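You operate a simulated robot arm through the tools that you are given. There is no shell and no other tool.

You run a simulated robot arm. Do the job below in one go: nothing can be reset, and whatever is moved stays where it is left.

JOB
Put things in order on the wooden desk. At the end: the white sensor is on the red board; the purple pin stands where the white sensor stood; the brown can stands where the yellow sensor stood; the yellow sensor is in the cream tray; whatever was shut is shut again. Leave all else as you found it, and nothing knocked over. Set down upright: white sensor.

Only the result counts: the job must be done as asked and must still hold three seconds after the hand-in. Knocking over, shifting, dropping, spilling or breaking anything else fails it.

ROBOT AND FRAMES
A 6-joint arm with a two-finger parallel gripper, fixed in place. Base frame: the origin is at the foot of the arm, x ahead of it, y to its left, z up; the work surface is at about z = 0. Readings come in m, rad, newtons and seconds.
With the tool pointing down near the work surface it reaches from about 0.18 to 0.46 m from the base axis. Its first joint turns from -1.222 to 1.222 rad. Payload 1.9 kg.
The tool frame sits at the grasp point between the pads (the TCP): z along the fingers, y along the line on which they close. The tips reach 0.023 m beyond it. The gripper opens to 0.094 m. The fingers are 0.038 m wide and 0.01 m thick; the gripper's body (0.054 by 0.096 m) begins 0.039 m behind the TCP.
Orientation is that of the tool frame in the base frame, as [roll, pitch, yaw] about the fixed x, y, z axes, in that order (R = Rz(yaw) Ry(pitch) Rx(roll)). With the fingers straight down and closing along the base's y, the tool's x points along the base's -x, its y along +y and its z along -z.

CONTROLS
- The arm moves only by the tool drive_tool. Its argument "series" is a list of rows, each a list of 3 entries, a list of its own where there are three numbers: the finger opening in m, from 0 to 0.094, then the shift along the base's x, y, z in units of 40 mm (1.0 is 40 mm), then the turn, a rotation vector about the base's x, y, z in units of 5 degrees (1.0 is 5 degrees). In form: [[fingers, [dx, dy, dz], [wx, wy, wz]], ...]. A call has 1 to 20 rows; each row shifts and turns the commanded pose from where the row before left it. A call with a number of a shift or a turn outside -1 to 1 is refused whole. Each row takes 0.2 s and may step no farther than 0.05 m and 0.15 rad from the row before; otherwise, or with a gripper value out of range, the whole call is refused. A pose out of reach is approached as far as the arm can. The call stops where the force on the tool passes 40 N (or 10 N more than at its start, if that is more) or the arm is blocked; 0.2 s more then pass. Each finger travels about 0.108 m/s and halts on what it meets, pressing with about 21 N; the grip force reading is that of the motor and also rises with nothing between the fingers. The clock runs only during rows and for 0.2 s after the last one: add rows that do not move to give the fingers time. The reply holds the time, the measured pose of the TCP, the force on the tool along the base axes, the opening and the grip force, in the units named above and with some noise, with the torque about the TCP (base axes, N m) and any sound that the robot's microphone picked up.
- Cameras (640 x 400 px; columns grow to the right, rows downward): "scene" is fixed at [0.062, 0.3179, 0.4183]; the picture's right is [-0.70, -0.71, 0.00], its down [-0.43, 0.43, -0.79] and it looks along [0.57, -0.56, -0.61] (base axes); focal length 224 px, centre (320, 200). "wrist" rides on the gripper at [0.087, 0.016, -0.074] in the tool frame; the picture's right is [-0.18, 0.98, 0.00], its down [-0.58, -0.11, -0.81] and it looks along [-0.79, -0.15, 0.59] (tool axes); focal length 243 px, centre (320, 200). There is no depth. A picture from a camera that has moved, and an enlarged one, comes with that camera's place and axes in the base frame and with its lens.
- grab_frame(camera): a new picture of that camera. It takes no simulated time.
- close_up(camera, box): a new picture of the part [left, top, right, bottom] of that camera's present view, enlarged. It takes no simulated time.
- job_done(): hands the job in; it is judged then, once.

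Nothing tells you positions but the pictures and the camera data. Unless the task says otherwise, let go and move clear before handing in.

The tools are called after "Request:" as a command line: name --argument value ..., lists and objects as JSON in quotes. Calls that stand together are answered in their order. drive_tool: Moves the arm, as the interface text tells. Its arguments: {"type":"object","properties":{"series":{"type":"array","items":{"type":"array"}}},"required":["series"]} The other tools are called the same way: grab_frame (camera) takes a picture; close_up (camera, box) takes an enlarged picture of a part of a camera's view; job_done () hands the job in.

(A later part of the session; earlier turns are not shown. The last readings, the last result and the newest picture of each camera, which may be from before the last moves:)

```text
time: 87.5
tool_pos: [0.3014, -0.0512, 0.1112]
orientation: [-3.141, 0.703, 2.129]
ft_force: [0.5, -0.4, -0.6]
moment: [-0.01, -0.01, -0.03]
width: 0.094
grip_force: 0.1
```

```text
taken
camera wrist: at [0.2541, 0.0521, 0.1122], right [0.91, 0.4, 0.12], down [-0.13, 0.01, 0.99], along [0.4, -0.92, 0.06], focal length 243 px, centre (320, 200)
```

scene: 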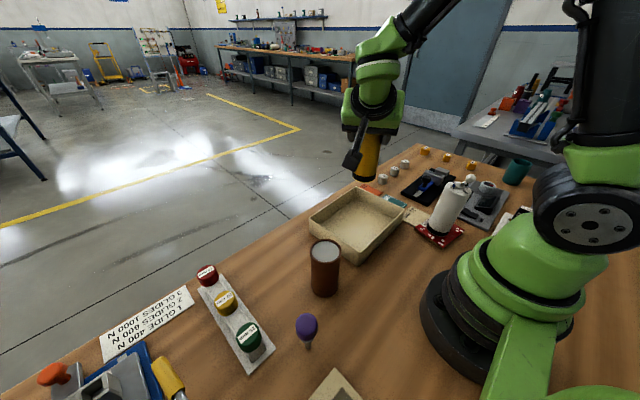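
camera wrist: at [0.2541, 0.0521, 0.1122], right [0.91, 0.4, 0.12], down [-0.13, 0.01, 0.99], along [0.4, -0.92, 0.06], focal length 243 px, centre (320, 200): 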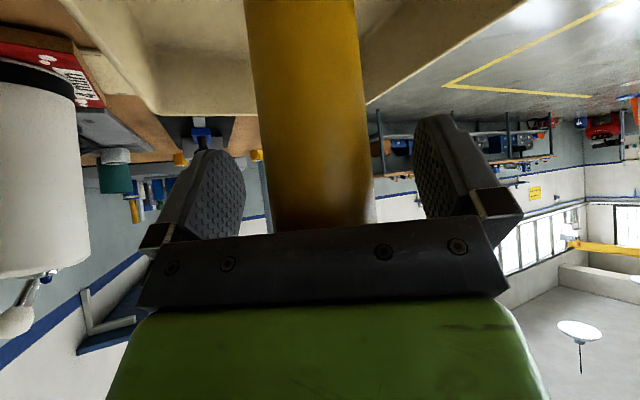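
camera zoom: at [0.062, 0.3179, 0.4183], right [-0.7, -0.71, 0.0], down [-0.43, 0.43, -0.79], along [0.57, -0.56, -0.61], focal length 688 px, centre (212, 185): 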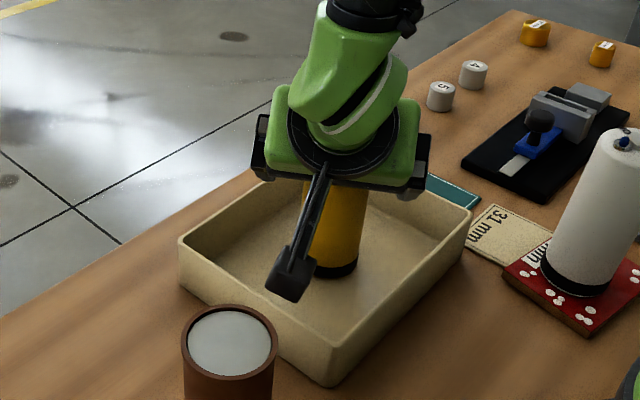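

The sensor stands in the tray. I'll retreat along the tool axis, keeping clear of the can.

Request:
drive_tool --series '[[0.094, [-0.085, 0.136, 0.192], [0, 0, 0]], [0.094, [-0.17, 0.27, 0.385], [0, 0, 0]], [0.094, [-0.17, 0.27, 0.385], [0, 0, 0]], [0.094, [-0.17, 0.27, 0.385], [0, 0, 0]], [0.094, [-0.17, 0.27, 0.385], [0, 0, 0]], [0.094, [-0.17, 0.27, 0.5], [0, 0, 0]], [0.094, [0, 0, 0.8], [0, 0, 0]], [0.094, [0, 0, 0.8], [0, 0, 0]]]'

Request:
grab_frame --camera "scene"

```text
time: 89.3
tool_pos: [0.2617, 0.0074, 0.2651]
orientation: [-3.138, 0.699, 2.131]
ft_force: [-0.2, 0.7, 0.7]
moment: [-0.03, 0.01, 0.0]
width: 0.094
grip_force: 0.2
```

```text
taken
```

scene: 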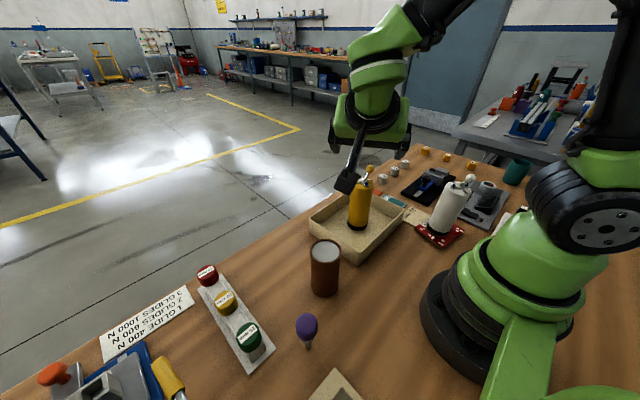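

Both sensors are placed. Next is the can: untilt to vertical, yaw roughly radial and go above it.

Request:
drive_tool --series '[[0.094, [0, 0, 0], [0.848, 0.53, 0]], [0.094, [0, 0, 0], [0.848, 0.53, 0]], [0.094, [0, 0, 0], [0.848, 0.53, 0]], [0.094, [0, 0, 0], [0.848, 0.53, 0]], [0.094, [0, 0, 0], [0.848, 0.53, 0]], [0.094, [0, 0, 0], [0.848, 0.53, 0]], [0.094, [0, 0, 0], [0.848, 0.53, 0]], [0.094, [0, 0, 0], [0.848, 0.53, 0]]]'

Request:
drive_tool --series '[[0.094, [0, 0.1, 0], [0, 0, 1]], [0.094, [0, 0.1, 0], [0, 0, 1]], [0.094, [0, 0.1, 0], [0, 0, 1]], [0.094, [0, 0.1, 0], [0, 0, 1]], [0.094, [0, 0.1, 0], [0, 0, 1]], [0.094, [0, 0.1, 0], [0, 0, 1]], [0.094, [0, 0.1, 0], [0, 0, 1]], [0.094, [0, 0.1, 0], [0, 0, 1]], [0.094, [0, 0.1, 0], [0, 0, 1]], [0.094, [0, 0.1, 0], [0, 0, 1]], [0.094, [0, 0.1, 0], [0, 0, 1]], [0.094, [0, 0.1, 0], [0, 0, 1]], [0.094, [0, 0, 0], [0, 0, 1]], [0.094, [0, 0, 0], [0, 0, 1]], [0.094, [0, 0, 0], [0, 0, 1]], [0.094, [0, 0, 0], [0, 0, 1]], [0.094, [0, 0, 0], [0, 0, 1]]]'

Request:
grab_frame --camera "wrist"

```text
time: 91.1
tool_pos: [0.2633, 0.0068, 0.2647]
orientation: [-3.14, 0.001, 2.13]
ft_force: [0.0, -1.2, 0.5]
moment: [0.02, -0.04, -0.04]
width: 0.0939
grip_force: 0.1
```

```text
time: 94.7
tool_pos: [0.2634, 0.0556, 0.2627]
orientation: [3.141, 0.004, -2.669]
ft_force: [-0.1, 0.2, -0.1]
moment: [0.0, 0.0, 0.0]
width: 0.0939
grip_force: 0.1
```

```text
taken
camera wrist: at [0.1789, 0.029, 0.3382], right [-0.28, 0.96, 0.0], down [0.56, 0.17, 0.81], along [0.77, 0.23, -0.59], focal length 243 px, centre (320, 200)
```

wrist: 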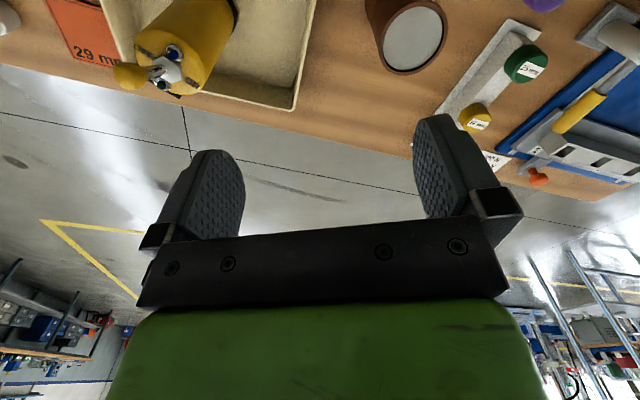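

The can's rim centre measures (0.237, 0.126). I'll move above it.

Request:
drive_tool --series '[[0.094, [-0.16, 0.45, 0], [0, 0, 0]], [0.094, [-0.16, 0.45, 0], [0, 0, 0]], [0.094, [-0.16, 0.45, 0], [0, 0, 0]], [0.094, [-0.16, 0.42, 0], [0, 0, 0]], [0.094, [0, 0, -0.8], [0, 0, 0]], [0.094, [0, 0, -0.8], [0, 0, 0]], [0.094, [0, 0, 0], [0, 0, 0]]]'

Request:
grab_frame --camera "wrist"

Request:
close_up --camera "scene" --box '[260, 190, 390, 320]'

```text
time: 96.3
tool_pos: [0.2372, 0.1277, 0.2001]
orientation: [-3.141, 0.003, -2.671]
ft_force: [0.1, -0.6, -0.2]
moment: [-0.03, -0.01, -0.01]
width: 0.0939
grip_force: 0.1
```

```text
taken
camera wrist: at [0.1528, 0.1005, 0.2743], right [-0.28, 0.96, 0.0], down [0.57, 0.17, 0.81], along [0.78, 0.23, -0.59], focal length 243 px, centre (320, 200)
```

wrist: 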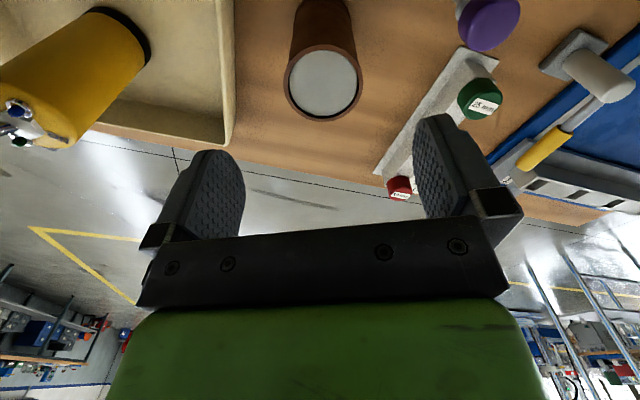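

```text
3.08 times, centred on (325, 255) of scene
camera zoom: at [0.062, 0.3179, 0.4183], right [-0.7, -0.71, 0.0], down [-0.43, 0.43, -0.79], along [0.57, -0.56, -0.61], focal length 688 px, centre (305, 31)
```

zoom: 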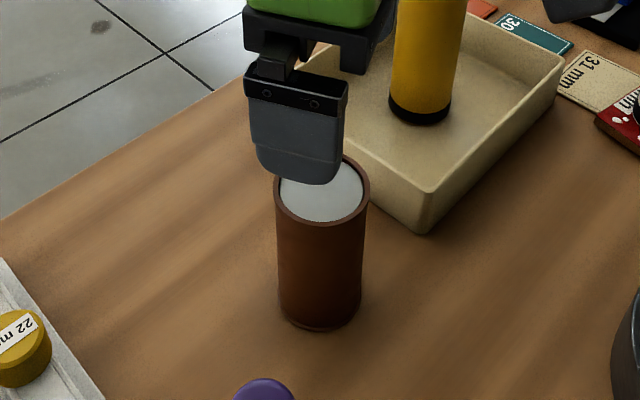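

Centred over the can. I'll descend to the grip height and close gently.

Request:
drive_tool --series '[[0.094, [-0.02, 0, -0.7], [0, 0, 0]], [0.094, [0, 0, -0.7], [0, 0, 0]], [0.094, [0, 0, -0.7], [0, 0, 0]], [0.094, [0, 0, -0.6], [0, 0, 0]], [0.094, [0, 0, 0], [0, 0, 0]]]'

Request:
grab_frame --camera "wrist"

Request:
close_up --camera "scene" --box '[260, 190, 390, 320]'

```text
time: 97.5
tool_pos: [0.2357, 0.1272, 0.092]
orientation: [-3.141, 0.003, -2.671]
ft_force: [0.1, -0.1, -0.5]
moment: [0.0, -0.01, 0.01]
width: 0.094
grip_force: 0.1
```

```text
taken
camera wrist: at [0.1517, 0.1007, 0.1666], right [-0.28, 0.96, 0.0], down [0.57, 0.17, 0.81], along [0.78, 0.23, -0.59], focal length 243 px, centre (320, 200)
```

wrist: 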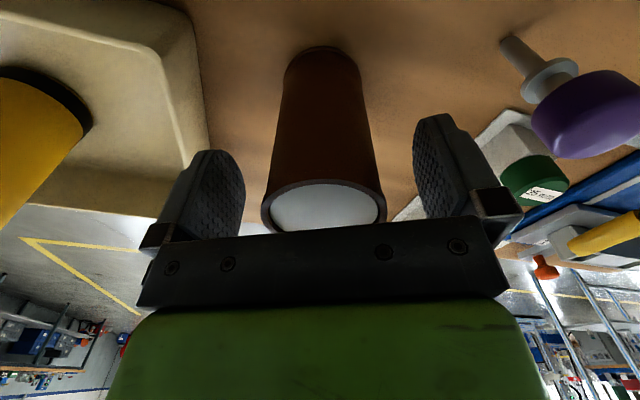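

```text
3.08 times, centred on (325, 255) of scene
camera zoom: at [0.062, 0.3179, 0.4183], right [-0.7, -0.71, 0.0], down [-0.43, 0.43, -0.79], along [0.57, -0.56, -0.61], focal length 688 px, centre (305, 31)
```

zoom: 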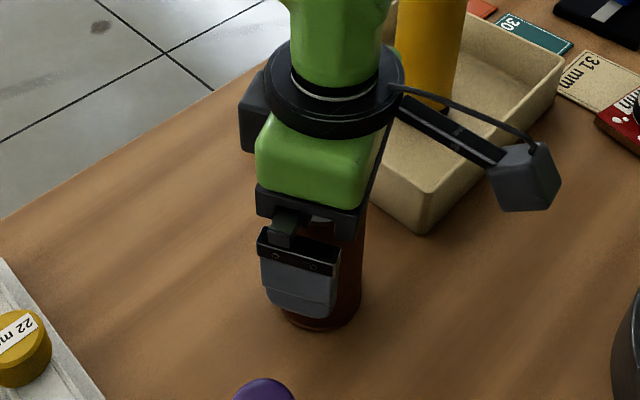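

Request:
drive_tool --series '[[0.094, [0.06, 0.03, -0.08], [0, 0, 0]], [0.08, [0, 0, 0], [0, 0, 0]], [0.07, [0, 0, 0], [0, 0, 0]], [0.065, [0, 0, 0], [0, 0, 0]], [0.061, [0, 0, 0], [0, 0, 0]], [0.057, [0, 0, 0], [0, 0, 0]], [0.053, [0, 0, 0], [0, 0, 0]], [0.049, [0, 0, 0], [0, 0, 0]], [0.03, [0, 0, 0], [0, 0, 0]], [0.03, [0, 0, 0], [0, 0, 0]]]'

Request:
close_up --camera "scene" --box '[260, 190, 390, 320]'

```text
time: 99.7
tool_pos: [0.2384, 0.1275, 0.0884]
orientation: [3.141, 0.002, -2.671]
ft_force: [0.7, -0.2, 0.1]
moment: [-0.03, -0.04, -0.01]
width: 0.0552
grip_force: 20.9
```

```text
3.08 times, centred on (325, 255) of scene
camera zoom: at [0.062, 0.3179, 0.4183], right [-0.7, -0.71, 0.0], down [-0.43, 0.43, -0.79], along [0.57, -0.56, -0.61], focal length 688 px, centre (305, 31)
```

zoom: 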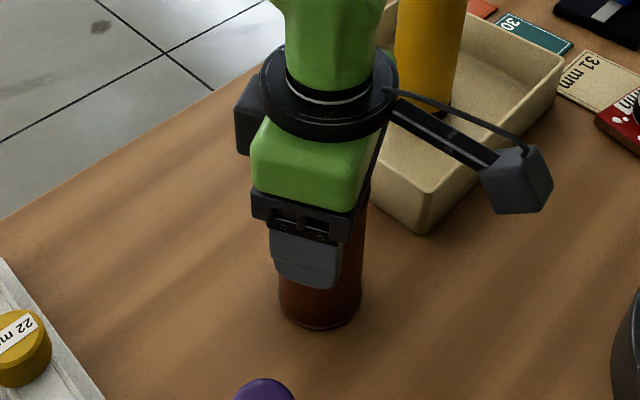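

The can is held. I'll lift it gently and carry it level to where the yellow sensor stood, about (0.3815, 0.149).

Request:
drive_tool --series '[[0.03, [0, 0, 0.1], [0, 0, 0]], [0.03, [0, 0, 0.2], [0, 0, 0]], [0.03, [0, 0, 0.3], [0, 0, 0]], [0.03, [0, 0, 0.3], [0, 0, 0]], [0.03, [0, 0, 0.2], [0, 0, 0]], [0.03, [0, 0, 0.1], [0, 0, 0]], [0.03, [0, 0, 0], [0, 0, 0]]]'

Request:
drive_tool --series '[[0.03, [0.1, 0.015, 0], [0, 0, 0]], [0.03, [0.2, 0.03, 0], [0, 0, 0]], [0.03, [0.28, 0.042, 0], [0, 0, 0]], [0.03, [0.3, 0.045, 0], [0, 0, 0]], [0.03, [0.3, 0.045, 0], [0, 0, 0]], [0.03, [0.3, 0.045, 0], [0, 0, 0]], [0.03, [0.3, 0.045, 0], [0, 0, 0]], [0.03, [0.3, 0.045, 0], [0, 0, 0]], [0.03, [0.3, 0.045, 0], [0, 0, 0]], [0.03, [0.3, 0.045, 0], [0, 0, 0]], [0.03, [0.3, 0.045, 0], [0, 0, 0]], [0.03, [0.25, 0.04, 0], [0, 0, 0]], [0.03, [0.2, 0.03, 0], [0, 0, 0]], [0.03, [0.1, 0.02, 0], [0, 0, 0]], [0.03, [0.05, 0, 0], [0, 0, 0]], [0.03, [0, 0, 0], [0, 0, 0]]]'

Request:
grab_frame --camera "scene"

Request:
grab_frame --camera "wrist"

```text
time: 101.3
tool_pos: [0.239, 0.1287, 0.1378]
orientation: [-3.141, 0.004, -2.669]
ft_force: [-0.1, 0.0, -3.0]
moment: [0.0, 0.0, 0.01]
width: 0.0557
grip_force: 21.3
```

```text
time: 104.7
tool_pos: [0.3816, 0.1488, 0.1371]
orientation: [-3.141, 0.002, -2.669]
ft_force: [-0.4, 0.0, -2.3]
moment: [0.04, 0.0, 0.01]
width: 0.0554
grip_force: 21.0
```

```text
taken
```

scene: 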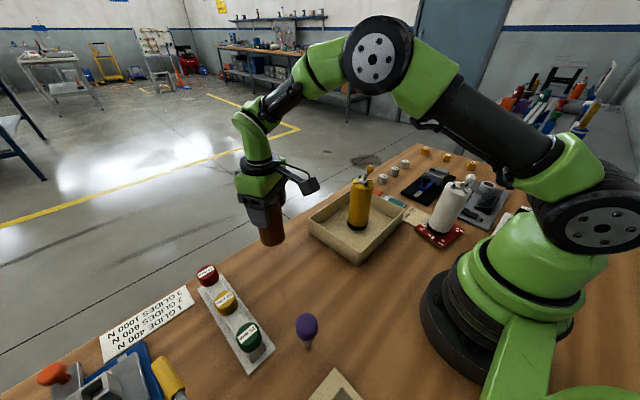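

```text
taken
camera wrist: at [0.298, 0.1226, 0.2113], right [-0.28, 0.96, 0.0], down [0.57, 0.17, 0.81], along [0.77, 0.23, -0.59], focal length 243 px, centre (320, 200)
```

wrist: 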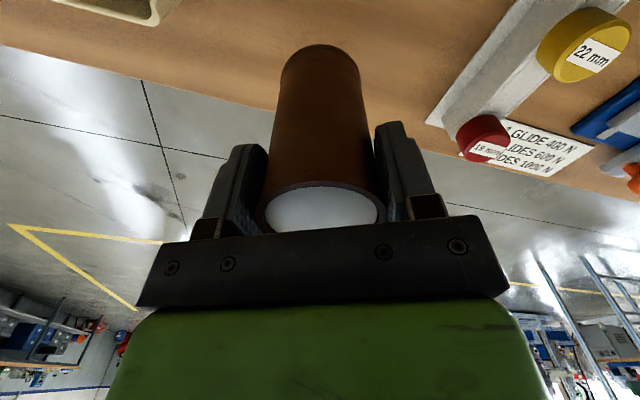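

Request:
drive_tool --series '[[0.03, [0, 0, -0.2], [0, 0, 0]], [0.03, [0, 0, -0.3], [0, 0, 0]], [0.03, [0, 0, -0.3], [0, 0, 0]], [0.03, [0, 0, -0.2], [0, 0, 0]], [0.03, [0, 0, -0.05], [0, 0, 0]], [0.03, [0, 0, 0], [0, 0, 0]]]'

Request:
drive_tool --series '[[0.03, [0, 0, -0.05], [0, 0, 0]], [0.03, [0, 0, -0.04], [0, 0, 0]], [0.03, [0, 0, 0], [0, 0, 0]]]'

Request:
close_up --camera "scene" --box '[240, 180, 300, 270]'

```text
time: 106.1
tool_pos: [0.3819, 0.1494, 0.0955]
orientation: [3.141, 0.005, -2.671]
ft_force: [-0.7, -0.7, -3.2]
moment: [0.03, 0.0, -0.02]
width: 0.0553
grip_force: 20.8
```

```text
time: 106.9
tool_pos: [0.3817, 0.1486, 0.0916]
orientation: [-3.14, 0.0, -2.669]
ft_force: [1.2, -0.8, -4.1]
moment: [-0.01, 0.02, -0.02]
width: 0.0555
grip_force: 21.1
```

```text
4.44 times, centred on (270, 225) of scene
camera zoom: at [0.062, 0.3179, 0.4182], right [-0.7, -0.71, 0.0], down [-0.43, 0.43, -0.79], along [0.57, -0.56, -0.61], focal length 994 px, centre (542, 89)
```

zoom: 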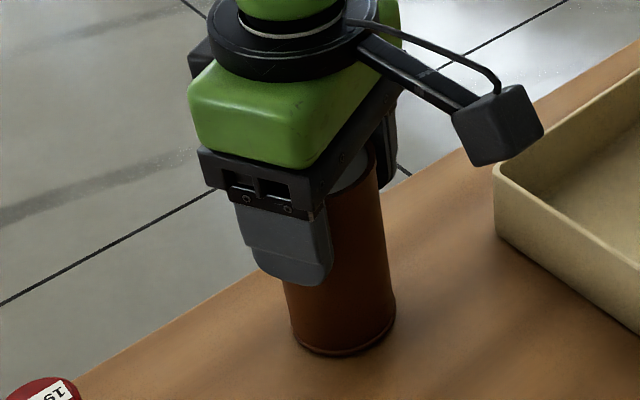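

Compared with the yellow sensor's original footprint, the can is about 3 mm off. I'll correct that, then touch down.

Request:
drive_tool --series '[[0.03, [-0.05, -0.05, 0], [0, 0, 0]], [0.03, [0, 0, -0.03], [0, 0, 0]], [0.03, [0, 0, 0], [0, 0, 0]]]'

Request:
drive_tool --series '[[0.03, [0, 0, -0.03], [0, 0, 0]], [0.03, [0, 0, 0], [0, 0, 0]]]'

Request:
drive_tool --series '[[0.03, [0, 0, -0.03], [0, 0, 0]], [0.03, [0, 0, 0], [0, 0, 0]]]'

```text
time: 107.7
tool_pos: [0.3788, 0.1475, 0.0903]
orientation: [3.141, 0.0, -2.671]
ft_force: [-0.4, -0.4, -2.2]
moment: [-0.04, -0.01, 0.0]
width: 0.0552
grip_force: 21.3
```

```text
time: 108.3
tool_pos: [0.3808, 0.1479, 0.0895]
orientation: [-3.141, 0.004, -2.669]
ft_force: [-3.9, -1.7, 12.1]
moment: [-0.14, 0.48, -0.02]
width: 0.0552
grip_force: 20.6
```

```text
time: 108.9
tool_pos: [0.3811, 0.1469, 0.0881]
orientation: [-3.14, 0.007, -2.67]
ft_force: [-2.8, 0.2, 20.8]
moment: [0.23, -0.04, -0.1]
width: 0.0558
grip_force: 21.1
```

Request:
drive_tool --series '[[0.03, [0, 0, 0.04], [0, 0, 0]], [0.03, [0, 0, 0], [0, 0, 0]]]'

Request:
drive_tool --series '[[0.055, [0, 0, 0], [0, 0, 0]], [0.058, [0, 0, 0], [0, 0, 0]], [0.063, [0, 0, 0], [0, 0, 0]], [0.07, [0, 0, 0], [0, 0, 0]], [0.08, [0, 0, 0], [0, 0, 0]], [0.094, [0, 0, 0], [0, 0, 0]], [0.094, [0, 0, 0], [0, 0, 0]]]'

Request:
close_up --camera "scene" --box '[240, 180, 300, 270]'

```text
time: 109.5
tool_pos: [0.379, 0.1469, 0.0897]
orientation: [3.141, 0.002, -2.671]
ft_force: [2.0, 0.7, 0.1]
moment: [0.09, -0.19, 0.01]
width: 0.0554
grip_force: 21.2
```

```text
time: 111.1
tool_pos: [0.3807, 0.1462, 0.0885]
orientation: [3.14, 0.005, -2.671]
ft_force: [-0.7, 0.0, -0.2]
moment: [0.0, -0.01, -0.03]
width: 0.094
grip_force: 0.1
```

```text
4.44 times, centred on (270, 225) of scene
camera zoom: at [0.062, 0.3179, 0.4183], right [-0.7, -0.71, 0.0], down [-0.43, 0.43, -0.79], along [0.57, -0.56, -0.61], focal length 994 px, centre (542, 89)
```

zoom: 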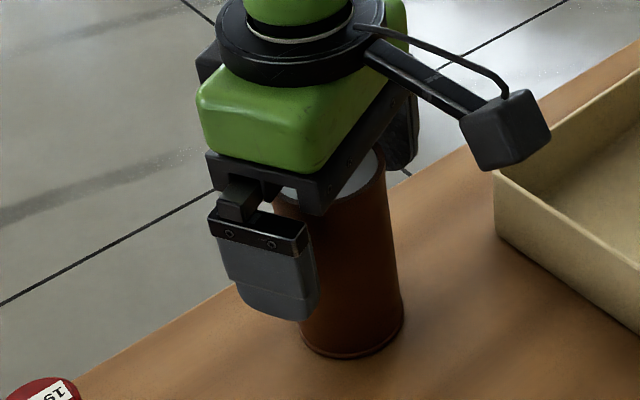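

The can's footprint matches the yellow sensor's original one. I'll go up and move to view the pin.

Request:
drive_tool --series '[[0.094, [0, 0, 0.4], [0, 0, 0]], [0.094, [0, 0, 0.8], [0, 0, 0]], [0.094, [0, 0, 0.8], [0, 0, 0]], [0.094, [0, 0, 0.8], [0, 0, 0]], [0.094, [0, 0, 0.6], [0, 0, 0]], [0.094, [-0.6, 0, 0], [0, 0, -1]], [0.094, [-0.6, 0.1, 0], [0, 0, -1]], [0.094, [-0.6, 0.1, 0], [0, 0, -1]], [0.094, [-0.6, 0.1, 0], [0, 0, -1]], [0.094, [-0.6, 0.1, 0], [0, 0, -1]], [0.094, [-0.4, 0.2, 0], [0, 0, 0]], [0.094, [-0.3, 0.2, 0], [0, 0, 0]], [0.094, [0, 0, 0], [0, 0, 0]]]'

Request:
grab_frame --camera "wrist"

Request:
grab_frame --camera "scene"

```text
time: 113.9
tool_pos: [0.2332, 0.179, 0.2268]
orientation: [-3.141, 0.002, -3.107]
ft_force: [0.5, -0.2, -0.4]
moment: [-0.02, 0.02, 0.01]
width: 0.0942
grip_force: 0.0
```

```text
taken
camera wrist: at [0.1447, 0.1909, 0.2997], right [0.15, 0.99, 0.0], down [0.58, -0.09, 0.81], along [0.8, -0.12, -0.59], focal length 243 px, centre (320, 200)
```

wrist: 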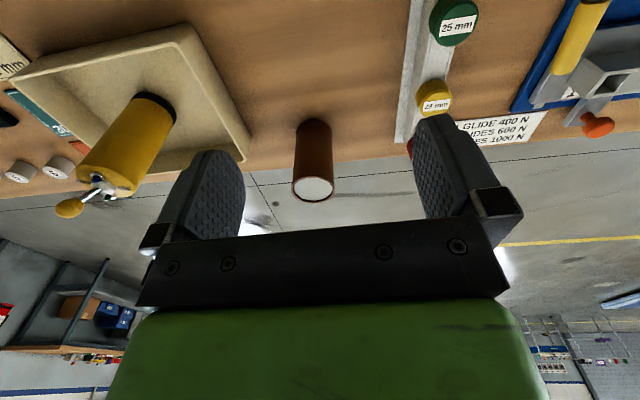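

```text
taken
```

scene: 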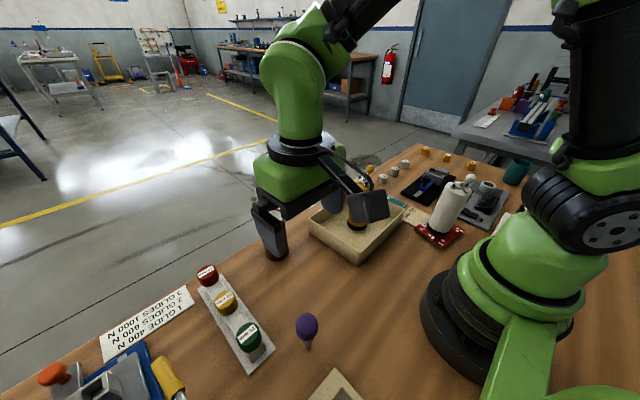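

Request:
drive_tool --series '[[0.094, [-0.08, -0.1, 0], [0, 0, 1]], [0.094, [-0.08, -0.1, 0], [0, 0, 1]], [0.094, [-0.08, -0.1, 0], [0, 0, 1]], [0.094, [-0.08, -0.1, 0], [0, 0, 1]], [0.094, [-0.08, -0.1, 0], [0, 0, 1]], [0.094, [-0.08, -0.1, 0], [0, 0, 1]], [0.094, [-0.08, -0.1, 0], [0, 0, 1]], [0.094, [-0.08, -0.1, 0], [0, 0, 1]], [0.094, [-0.08, -0.1, 0], [0, 0, 1]], [0.094, [-0.08, -0.1, 0], [0, 0, 1]], [0.094, [-0.08, -0.1, 0], [0, 0, 1]], [0.094, [-0.08, -0.1, 0], [0, 0, 1]], [0.094, [-0.08, -0.1, 0], [0, 0, 1]], [0.094, [-0.08, -0.1, 0], [0, 0, 1]], [0.094, [0, 0, 0], [0, 0, 0]]]'

Request:
grab_frame --camera "wrist"

Request:
close_up --camera "wrist" --box '[240, 0, 480, 150]'

```text
time: 117.1
tool_pos: [0.1877, 0.1232, 0.2265]
orientation: [-3.141, 0.004, -1.883]
ft_force: [1.1, 0.0, -0.4]
moment: [-0.01, 0.04, 0.0]
width: 0.0941
grip_force: 0.1
```

```text
taken
camera wrist: at [0.1456, 0.0442, 0.2997], right [-0.88, 0.48, 0.0], down [0.28, 0.52, 0.81], along [0.39, 0.71, -0.59], focal length 243 px, centre (320, 200)
```

wrist: 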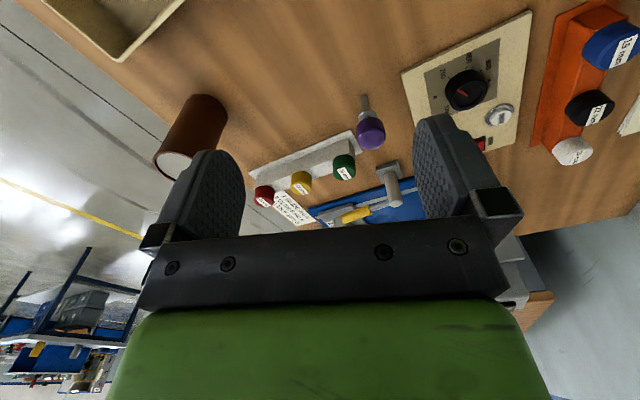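

```text
2.67 times, centred on (360, 75) of wrist
camera zoom: at [0.1456, 0.0442, 0.2997], right [-0.88, 0.48, 0.0], down [0.28, 0.52, 0.81], along [0.39, 0.71, -0.59], focal length 647 px, centre (213, 533)
```

zoom: 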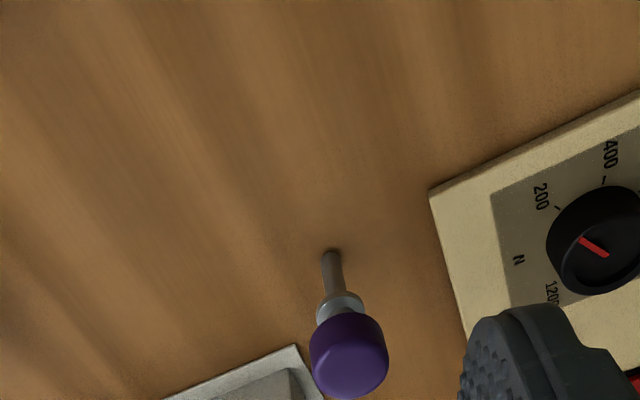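

The pin's axis is about (0.181, 0.227), with clear space on both sides for the fingers. I'll move above it.

Request:
drive_tool --series '[[0.094, [-0.04, 0.65, 0], [0, 0, 0]], [0.094, [-0.04, 0.65, 0], [0, 0, 0]], [0.094, [-0.04, 0.65, 0], [0, 0, 0]], [0.094, [-0.04, 0.65, 0], [0, 0, 0]], [0.094, [0, 0, -0.7], [0, 0, 0]], [0.094, [0, 0, -0.7], [0, 0, 0]], [0.094, [0, 0, -0.4], [0, 0, 0]], [0.094, [0, 0, 0], [0, 0, 0]]]'

Request:
grab_frame --camera "wrist"

Request:
close_up --camera "scene" --box '[250, 250, 370, 390]'

```text
time: 118.9
tool_pos: [0.1809, 0.2274, 0.1532]
orientation: [-3.141, 0.004, -1.885]
ft_force: [-0.3, -0.5, -0.3]
moment: [-0.01, 0.01, 0.01]
width: 0.0941
grip_force: 0.1
```

```text
taken
camera wrist: at [0.1391, 0.1484, 0.2278], right [-0.88, 0.48, 0.0], down [0.28, 0.52, 0.81], along [0.39, 0.71, -0.59], focal length 243 px, centre (320, 200)
```

wrist: 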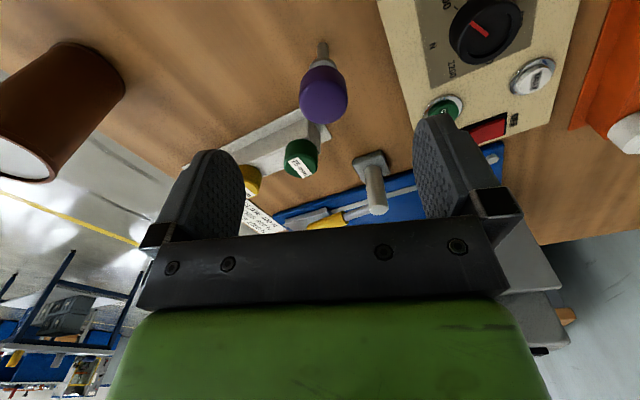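

```text
2.86 times, centred on (310, 320) of scene
camera zoom: at [0.062, 0.3179, 0.4183], right [-0.7, -0.71, 0.0], down [-0.43, 0.43, -0.79], along [0.57, -0.56, -0.61], focal length 639 px, centre (349, -143)
```

zoom: 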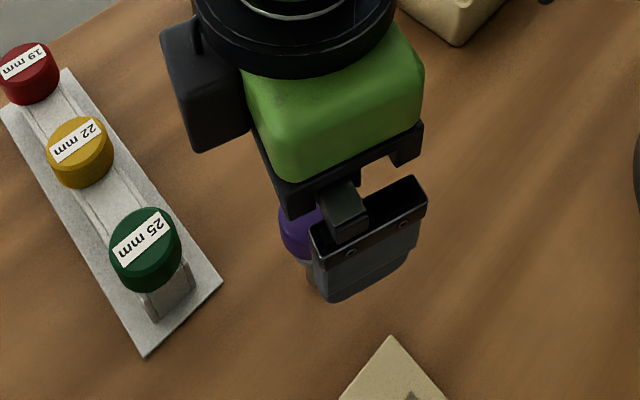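

Request:
close_up --camera "wrist" --box '[270, 30, 380, 140]'

```text
3.64 times, centred on (325, 85) of wrist
camera zoom: at [0.1391, 0.1484, 0.2278], right [-0.88, 0.48, 0.0], down [0.28, 0.52, 0.81], along [0.39, 0.71, -0.59], focal length 882 px, centre (302, 618)
```

zoom: 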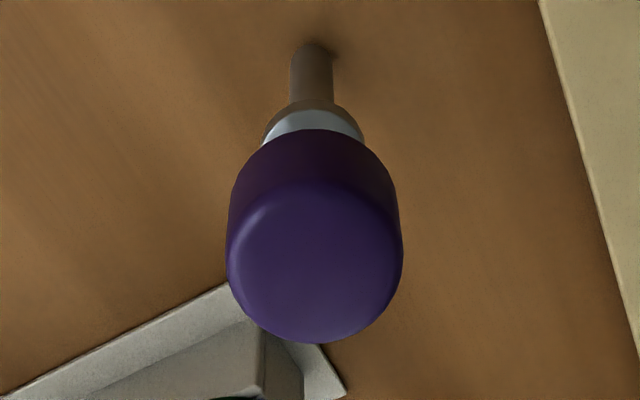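

The pin axis is at (0.180, 0.227), 1 mm from the tool axis. I'll descend and close slowly on the knob.

Request:
drive_tool --series '[[0.094, [-0.025, 0, -0.6], [0, 0, 0]], [0.094, [0, 0, -0.7], [0, 0, 0]], [0.094, [0, 0, -0.5], [0, 0, 0]], [0.094, [0, 0, -0.3], [0, 0, 0]], [0.094, [0, 0, 0], [0, 0, 0]]]'

Request:
grab_frame --camera "wrist"

Request:
close_up --camera "scene" --box '[250, 250, 370, 390]'

```text
time: 120.1
tool_pos: [0.1807, 0.227, 0.0692]
orientation: [3.141, 0.003, -1.885]
ft_force: [0.2, -0.3, 0.4]
moment: [0.0, 0.01, -0.01]
width: 0.0942
grip_force: 0.2
```

```text
taken
camera wrist: at [0.1385, 0.1485, 0.1432], right [-0.88, 0.48, 0.0], down [0.28, 0.52, 0.81], along [0.39, 0.71, -0.59], focal length 243 px, centre (320, 200)
```

wrist: 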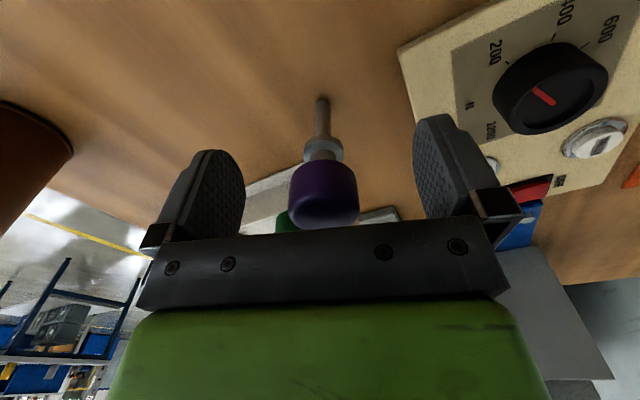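

```text
2.86 times, centred on (310, 320) of scene
camera zoom: at [0.062, 0.3179, 0.4183], right [-0.7, -0.71, 0.0], down [-0.43, 0.43, -0.79], along [0.57, -0.56, -0.61], focal length 639 px, centre (349, -143)
```

zoom: 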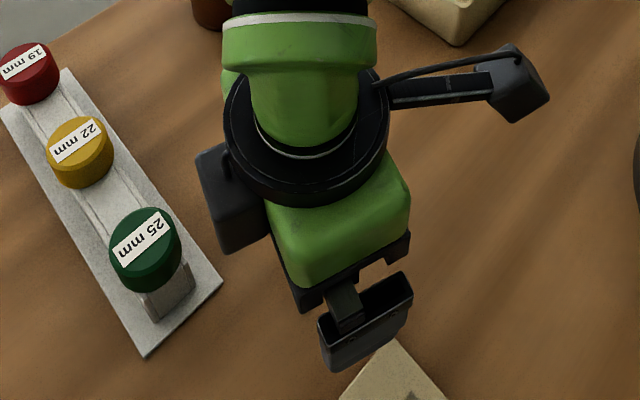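

The pin sits about 2 mm toward the right finger. I'll centre on it and then close slowly.

Request:
drive_tool --series '[[0.094, [-0.043, 0.023, 0], [0, 0, 0]], [0.08, [0, 0, 0], [0, 0, 0]], [0.06, [0, 0, 0], [0, 0, 0]], [0.05, [0, 0, 0], [0, 0, 0]], [0.044, [0, 0, 0], [0, 0, 0]], [0.041, [0, 0, 0], [0, 0, 0]], [0.041, [0, 0, 0], [0, 0, 0]]]'

Request:
close_up --camera "wrist" --box '[230, 80, 430, 240]'

```text
time: 121.7
tool_pos: [0.1781, 0.2276, 0.0705]
orientation: [3.141, 0.005, -1.885]
ft_force: [0.0, -0.3, -0.4]
moment: [0.02, -0.02, -0.01]
width: 0.0414
grip_force: 0.1
```

```text
2.50 times, centred on (330, 160) of wrist
camera zoom: at [0.1369, 0.1494, 0.1435], right [-0.88, 0.48, 0.0], down [0.28, 0.52, 0.81], along [0.39, 0.71, -0.59], focal length 606 px, centre (295, 300)
```

zoom: 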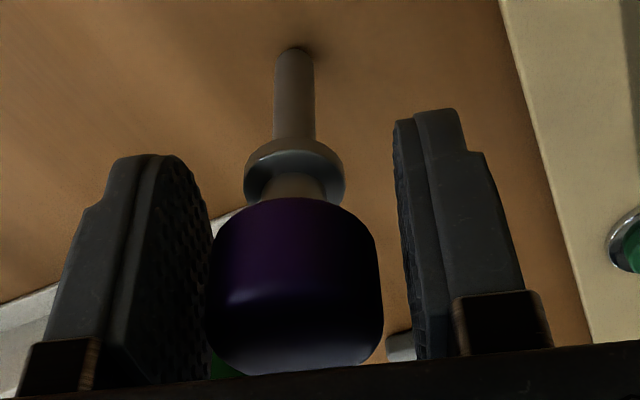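

It's centred between the pads. I'll finish closing.

Request:
drive_tool --series '[[0.039, [0, 0, 0], [0, 0, 0]], [0.037, [0, 0, 0], [0, 0, 0]], [0.035, [0, 0, 0], [0, 0, 0]], [0.033, [0, 0, 0], [0, 0, 0]], [0.031, [0, 0, 0], [0, 0, 0]], [0.015, [0, 0, 0], [0, 0, 0]], [0.015, [0, 0, 0], [0, 0, 0]]]'

Request:
close_up --camera "wrist" --box '[230, 80, 430, 240]'

```text
time: 123.3
tool_pos: [0.1787, 0.227, 0.0689]
orientation: [3.141, 0.002, -1.886]
ft_force: [-0.9, 0.3, 0.5]
moment: [-0.06, -0.01, 0.0]
width: 0.0308
grip_force: 21.4
```

```text
2.50 times, centred on (330, 160) of wrist
camera zoom: at [0.1369, 0.1494, 0.1435], right [-0.88, 0.48, 0.0], down [0.28, 0.52, 0.81], along [0.39, 0.71, -0.59], focal length 606 px, centre (295, 300)
```

zoom: 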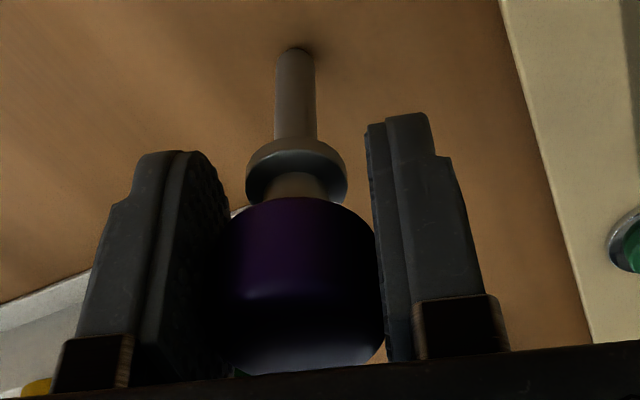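

Held at width 0.031, still upright. I'll lift it slowly.

Request:
drive_tool --series '[[0.015, [0, 0, 0.1], [0, 0, 0]], [0.015, [0, 0, 0.2], [0, 0, 0]], [0.015, [0, 0, 0.4], [0, 0, 0]], [0.015, [0, 0, 0.6], [0, 0, 0]], [0.015, [0, 0, 0], [0, 0, 0]]]'

Request:
close_up --camera "scene" --box '[250, 230, 370, 390]'

Request:
close_up --camera "wrist" --box '[230, 80, 430, 240]'

```text
time: 124.5
tool_pos: [0.178, 0.2284, 0.1215]
orientation: [-3.14, 0.002, -1.883]
ft_force: [0.4, 0.5, -0.5]
moment: [0.02, 0.0, 0.01]
width: 0.0307
grip_force: 21.1
```

```text
2.50 times, centred on (310, 310) of scene
camera zoom: at [0.062, 0.3179, 0.4183], right [-0.7, -0.71, 0.0], down [-0.43, 0.43, -0.79], along [0.57, -0.56, -0.61], focal length 559 px, centre (345, -75)
```

zoom: 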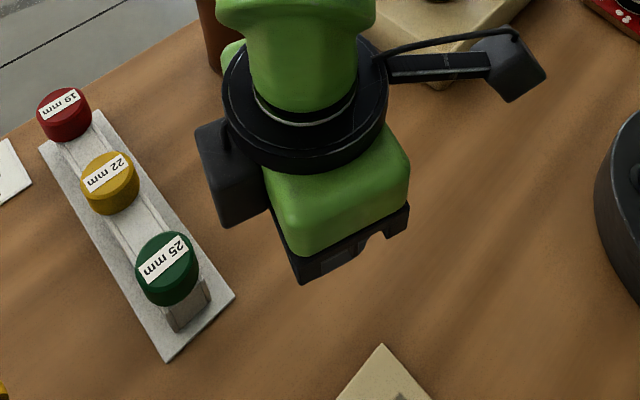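

```text
2.50 times, centred on (330, 160) of wrist
camera zoom: at [0.1361, 0.1494, 0.196], right [-0.88, 0.48, 0.0], down [0.28, 0.52, 0.81], along [0.39, 0.71, -0.59], focal length 606 px, centre (295, 300)
```

zoom: 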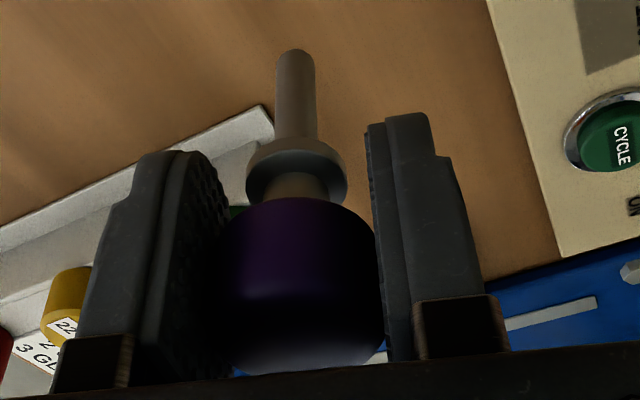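

It's free-standing with a flat bottom and firmly held. I'll raise it and carry it over to the white sensor's old spot.

Request:
drive_tool --series '[[0.015, [0, 0, 0.6], [0, 0, 0]], [0.015, [0, 0, 0.8], [0, 0, 0]], [0.015, [0, 0, 0.8], [0, 0, 0]], [0.015, [0, 0, 0.8], [0, 0, 0]], [0.015, [0, 0, 0.8], [0, 0, 0]], [0.015, [0, 0, 0.3], [0, 0, 0]]]'

Request:
drive_tool --series '[[0.015, [0.15, -0.3, 0], [0, 0, -1]], [0.015, [0.25, -0.5, 0], [0, 0, -1]], [0.015, [0.25, -0.55, 0], [0, 0, -1]], [0.015, [0.25, -0.55, 0], [0, 0, -1]], [0.015, [0.25, -0.55, 0], [0, 0, -1]], [0.015, [0.25, -0.55, 0], [0, 0, -1]], [0.015, [0.25, -0.55, 0], [0, 0, -1]], [0.015, [0.25, -0.55, 0], [0, 0, -1]], [0.015, [0.25, -0.55, 0], [0, 0, -1]], [0.015, [0.25, -0.55, 0], [0, 0, -1]], [0.015, [0.25, -0.55, 0], [0, 0, -1]], [0.015, [0.25, -0.55, 0], [0, 0, -1]], [0.015, [0.25, -0.55, 0], [0, 0, -1]], [0.015, [0.25, -0.55, 0], [0, 0, -1]], [0.015, [0.25, -0.55, 0], [0, 0, -1]], [0.015, [0.25, -0.55, 0], [0, 0, -1]], [0.015, [0.25, -0.55, 0], [0, 0, 0]], [0.015, [0.25, -0.55, 0], [0, 0, 0]], [0.015, [0.2, -0.4, 0], [0, 0, 0]], [0.015, [0.1, -0.2, 0], [0, 0, 0]]]'

Request:
grab_frame --camera "wrist"

Request:
grab_frame --camera "scene"

```text
time: 125.9
tool_pos: [0.1786, 0.2299, 0.2856]
orientation: [3.141, 0.003, -1.886]
ft_force: [-0.2, -0.5, -0.4]
moment: [0.0, 0.03, -0.02]
width: 0.0308
grip_force: 20.3
```

```text
time: 130.1
tool_pos: [0.3657, -0.1796, 0.2851]
orientation: [-3.14, 0.002, 3.003]
ft_force: [0.7, -0.1, -1.0]
moment: [0.03, 0.0, 0.03]
width: 0.0308
grip_force: 20.7
```

```text
taken
camera wrist: at [0.2829, -0.1536, 0.3596], right [0.32, 0.95, 0.0], down [0.56, -0.19, 0.81], along [0.77, -0.26, -0.59], focal length 243 px, centre (320, 200)
```

wrist: 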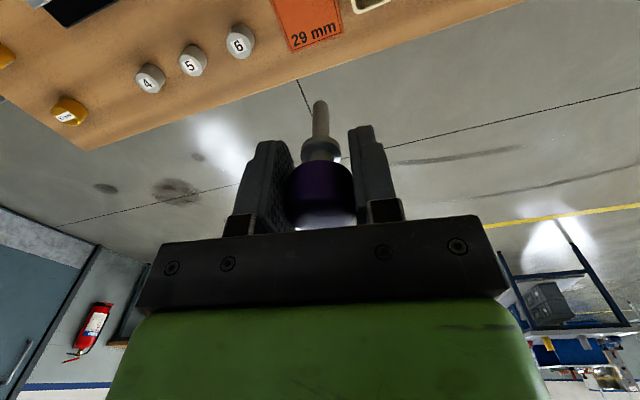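

```text
taken
```

scene: 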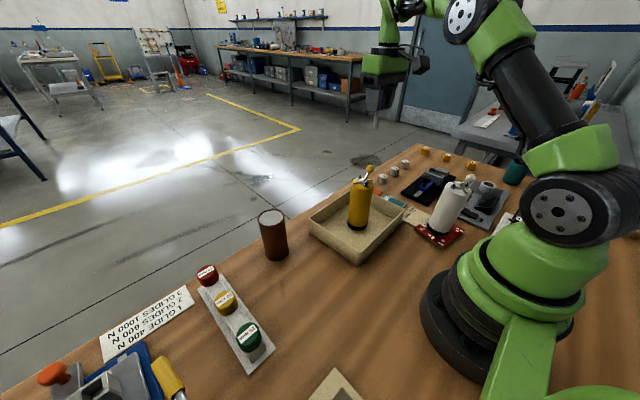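

The pin is upright over the area. I'll move above the white sensor's footprint and lower partway for a pixel check against the original picture.

Request:
drive_tool --series '[[0.015, [0.2, -0.4, 0], [0, 0, 0]], [0.015, [0.2, -0.4, 0], [0, 0, 0]], [0.015, [0, 0, -0.6], [0, 0, 0]], [0.015, [0, 0, -0.8], [0, 0, 0]], [0.015, [0, 0, -0.8], [0, 0, 0]], [0.015, [0, 0, -0.8], [0, 0, 0]], [0.015, [0, 0, -0.8], [0, 0, 0]], [0.015, [0, 0, -0.6], [0, 0, 0]], [0.015, [0, 0, 0], [0, 0, 0]]]'

Request:
close_up --camera "scene" --box '[360, 140, 400, 200]'

Request:
grab_frame --camera "wrist"

```text
time: 132.1
tool_pos: [0.4063, -0.219, 0.1143]
orientation: [-3.141, 0.001, 3.001]
ft_force: [-0.3, 0.3, -1.6]
moment: [-0.02, -0.01, -0.01]
width: 0.0307
grip_force: 21.0
out of reach, approached as far as the arm can: row 2, 3, 4, 5, 6, 8
```

```text
6.67 times, centred on (380, 170) of scene
camera zoom: at [0.062, 0.3179, 0.4183], right [-0.7, -0.71, 0.0], down [-0.43, 0.43, -0.79], along [0.57, -0.56, -0.61], focal length 1491 px, centre (-80, 400)
```

zoom: 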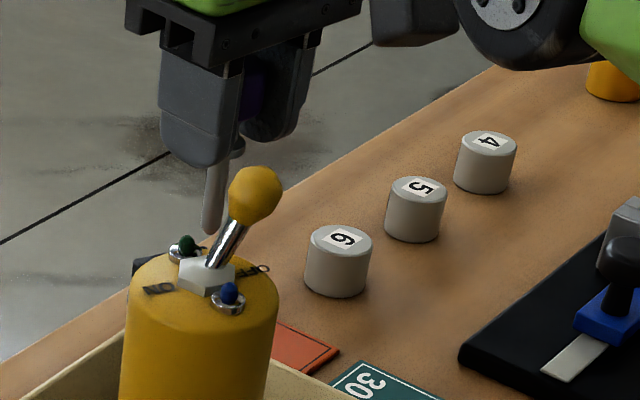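

```text
taken
camera wrist: at [0.3225, -0.1923, 0.1894], right [0.32, 0.95, 0.0], down [0.56, -0.19, 0.81], along [0.77, -0.26, -0.59], focal length 243 px, centre (320, 200)
```

wrist: 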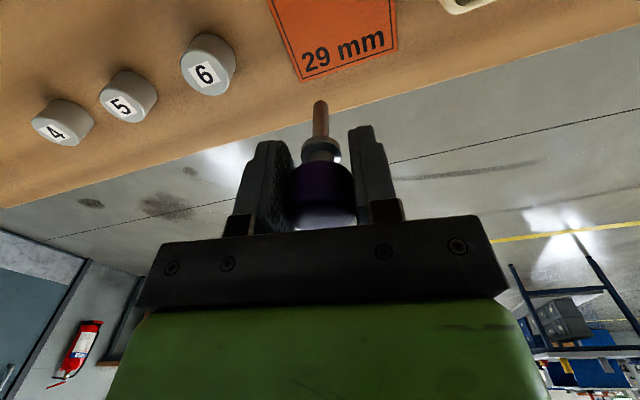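

The reach limit at height shifted the hand outward to x≈0.406, and the yellow sensor now blocks the scene view. I'll bring the pin back to (0.381, -0.2115) and check it against the card with the wrist camera.

Request:
drive_tool --series '[[0.015, [-0.3, 0.09, 0], [0, 0, 0]], [0.015, [-0.32, 0.09, 0], [0, 0, 0]], [0.015, [0, 0, 0], [0, 0, 0]]]'

Request:
grab_frame --camera "wrist"

Request:
close_up --camera "wrist" --box '[240, 0, 440, 180]'

```text
time: 132.9
tool_pos: [0.4033, -0.224, 0.1158]
orientation: [-3.14, 0.002, 3.001]
ft_force: [0.1, -0.1, -0.6]
moment: [-0.03, -0.04, 0.0]
width: 0.0308
grip_force: 21.4
out of reach, approached as far as the arm can: row 1, 2
```

```text
taken
camera wrist: at [0.3199, -0.1972, 0.1904], right [0.32, 0.95, 0.0], down [0.56, -0.19, 0.81], along [0.77, -0.26, -0.59], focal length 243 px, centre (320, 200)
```

wrist: 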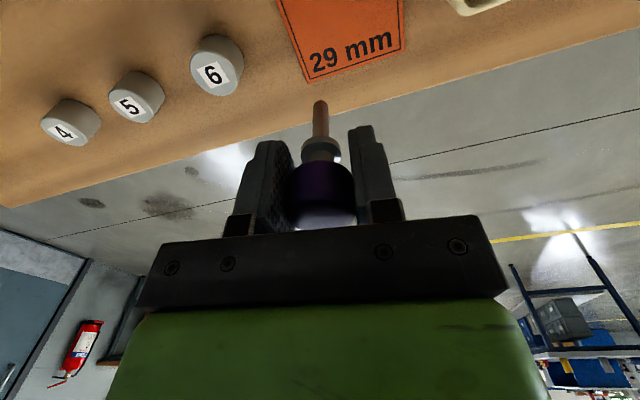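

```text
2.22 times, centred on (340, 90) of wrist
camera zoom: at [0.3199, -0.1972, 0.1904], right [0.32, 0.95, 0.0], down [0.56, -0.19, 0.81], along [0.77, -0.26, -0.59], focal length 539 px, centre (276, 444)
```

zoom: 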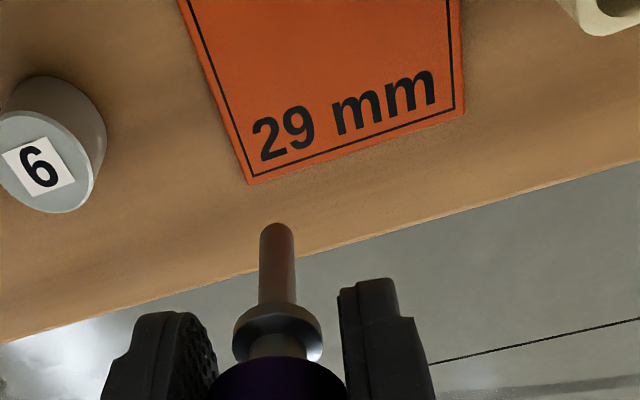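

Request:
grab_frame --camera "scene"

```text
taken
```

scene: 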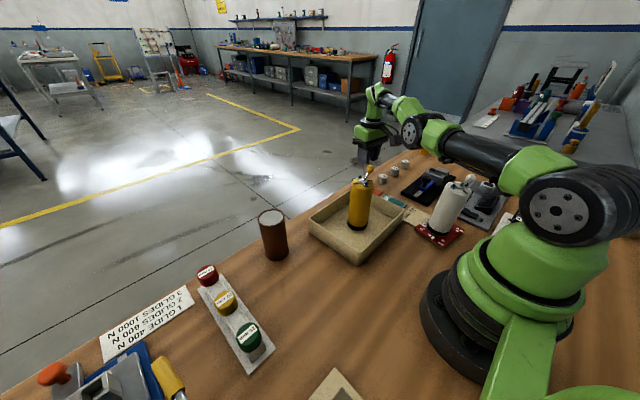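

The arm has ended up nearly straight with a low elbow, close above the white sensor. I'll check that clearance before moving.

Request:
close_up --camera "scene" --box '[350, 70, 550, 250]'

```text
2.22 times, centred on (450, 160) of scene
camera zoom: at [0.062, 0.3179, 0.4183], right [-0.7, -0.71, 0.0], down [-0.43, 0.43, -0.79], along [0.57, -0.56, -0.61], focal length 497 px, centre (31, 289)
```

zoom: 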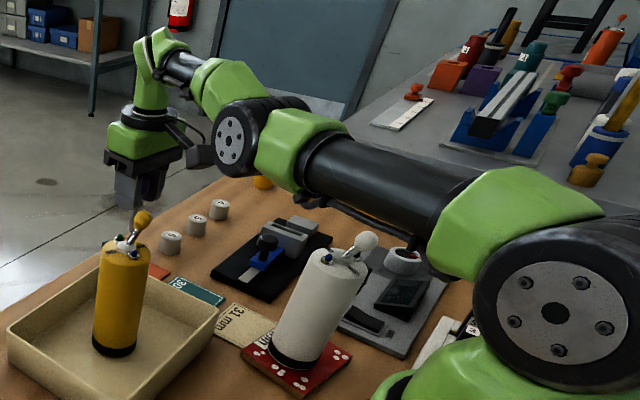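

The upper arm clears the white sensor. The elbow is nearly straight, which blocks purely inward moves, so I'll combine a small down and inward move to bend it the right way. The pin still has 4.5 cm of clearance.

Request:
drive_tool --series '[[0.015, [-0.1, 0.04, -0.3], [0, 0, 0]]]'

Request:
close_up --camera "scene" --box '[350, 70, 550, 250]'

```text
time: 133.3
tool_pos: [0.403, -0.2245, 0.1047]
orientation: [3.141, 0.0, 3.001]
ft_force: [-0.1, -0.6, -0.3]
moment: [0.02, -0.02, 0.06]
width: 0.0308
grip_force: 21.0
out of reach, approached as far as the arm can: row 1
```

```text
2.22 times, centred on (450, 160) of scene
camera zoom: at [0.062, 0.3179, 0.4183], right [-0.7, -0.71, 0.0], down [-0.43, 0.43, -0.79], along [0.57, -0.56, -0.61], focal length 497 px, centre (31, 289)
```

zoom: 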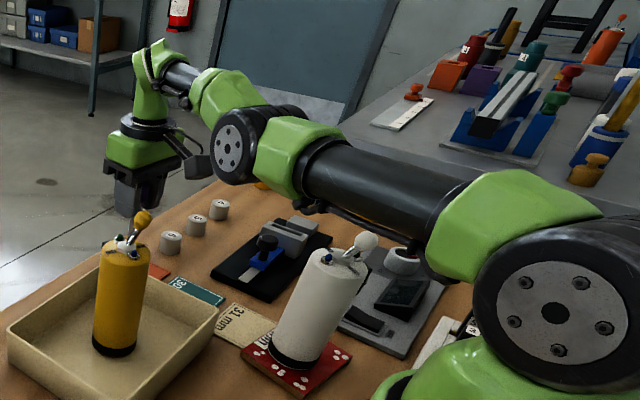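

The elbow is still pinned at its limit. I'll rise a bit for room, then push outward and down so the elbow passes through straight to the normal side, then come back in.

Request:
drive_tool --series '[[0.015, [-0.1, 0.05, 0.7], [0, 0, 0]], [0.015, [-0.1, 0.05, 0.7], [0, 0, 0]], [0.015, [-0.1, 0.05, 0.7], [0, 0, 0]]]'

Request:
drive_tool --series '[[0.015, [0.5, -0.28, -0.5], [0, 0, 0]]]'

Request:
drive_tool --series '[[0.015, [-0.3, 0.17, -0.5], [0, 0, 0]]]'

Request:
close_up --camera "scene" --box '[350, 70, 550, 250]'

```text
time: 134.1
tool_pos: [0.3952, -0.2219, 0.1887]
orientation: [3.14, 0.002, 3.004]
ft_force: [-0.7, -0.3, -0.5]
moment: [0.0, -0.02, 0.03]
width: 0.0308
grip_force: 21.3
out of reach, approached as far as the arm can: row 1
```

```text
time: 134.5
tool_pos: [0.4021, -0.2208, 0.1672]
orientation: [3.141, 0.0, 3.005]
ft_force: [0.0, -0.1, -0.3]
moment: [0.0, 0.01, 0.0]
width: 0.0309
grip_force: 21.1
out of reach, approached as far as the arm can: row 1
```

```text
time: 134.9
tool_pos: [0.3902, -0.2153, 0.1497]
orientation: [3.14, 0.004, 3.002]
ft_force: [-0.3, -0.5, -0.1]
moment: [-0.01, 0.0, 0.01]
width: 0.0308
grip_force: 21.0
```

```text
2.22 times, centred on (450, 160) of scene
camera zoom: at [0.062, 0.3179, 0.4183], right [-0.7, -0.71, 0.0], down [-0.43, 0.43, -0.79], along [0.57, -0.56, -0.61], focal length 497 px, centre (31, 289)
```

zoom: 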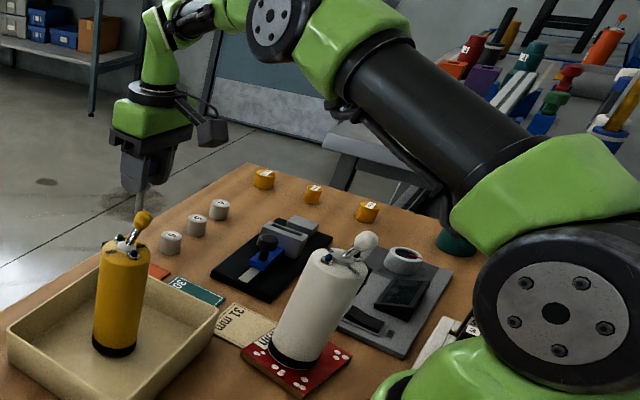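

The elbow is back to normal and the pose follows commands again. I'll move over the target and lower partway.

Request:
drive_tool --series '[[0.015, [-0.23, 0.095, 0], [0, 0, 0]], [0.015, [0, 0, -0.5], [0, 0, 0]], [0.015, [0, 0, -0.5], [0, 0, 0]], [0.015, [0, 0, 0], [0, 0, 0]]]'

Request:
close_up --camera "wrist" --box '[240, 0, 440, 180]'

Request:
close_up --camera "scene" --box '[330, 120, 430, 220]'

```text
time: 135.9
tool_pos: [0.3814, -0.2104, 0.1078]
orientation: [-3.141, 0.003, 3.002]
ft_force: [0.5, -0.8, 0.3]
moment: [0.0, 0.0, 0.03]
width: 0.0309
grip_force: 21.0
```

```text
2.22 times, centred on (340, 90) of wrist
camera zoom: at [0.2979, -0.184, 0.1822], right [0.32, 0.95, 0.0], down [0.56, -0.19, 0.81], along [0.77, -0.26, -0.59], focal length 539 px, centre (276, 444)
```

zoom: 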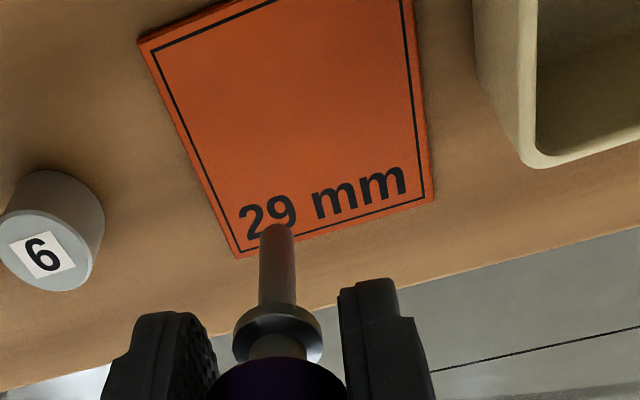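

```text
4.00 times, centred on (380, 170) of scene
camera zoom: at [0.062, 0.3179, 0.4183], right [-0.7, -0.71, 0.0], down [-0.43, 0.43, -0.79], along [0.57, -0.56, -0.61], focal length 895 px, centre (80, 320)
```

zoom: 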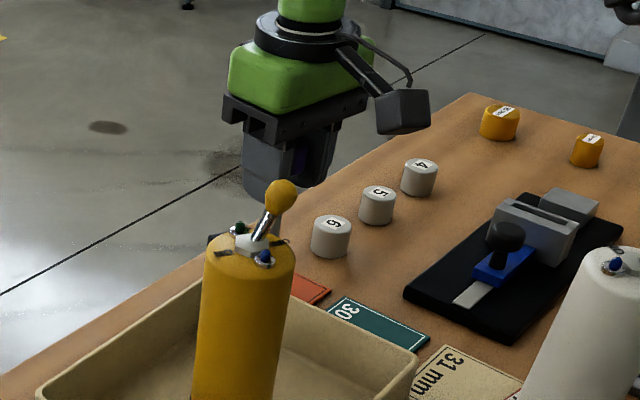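

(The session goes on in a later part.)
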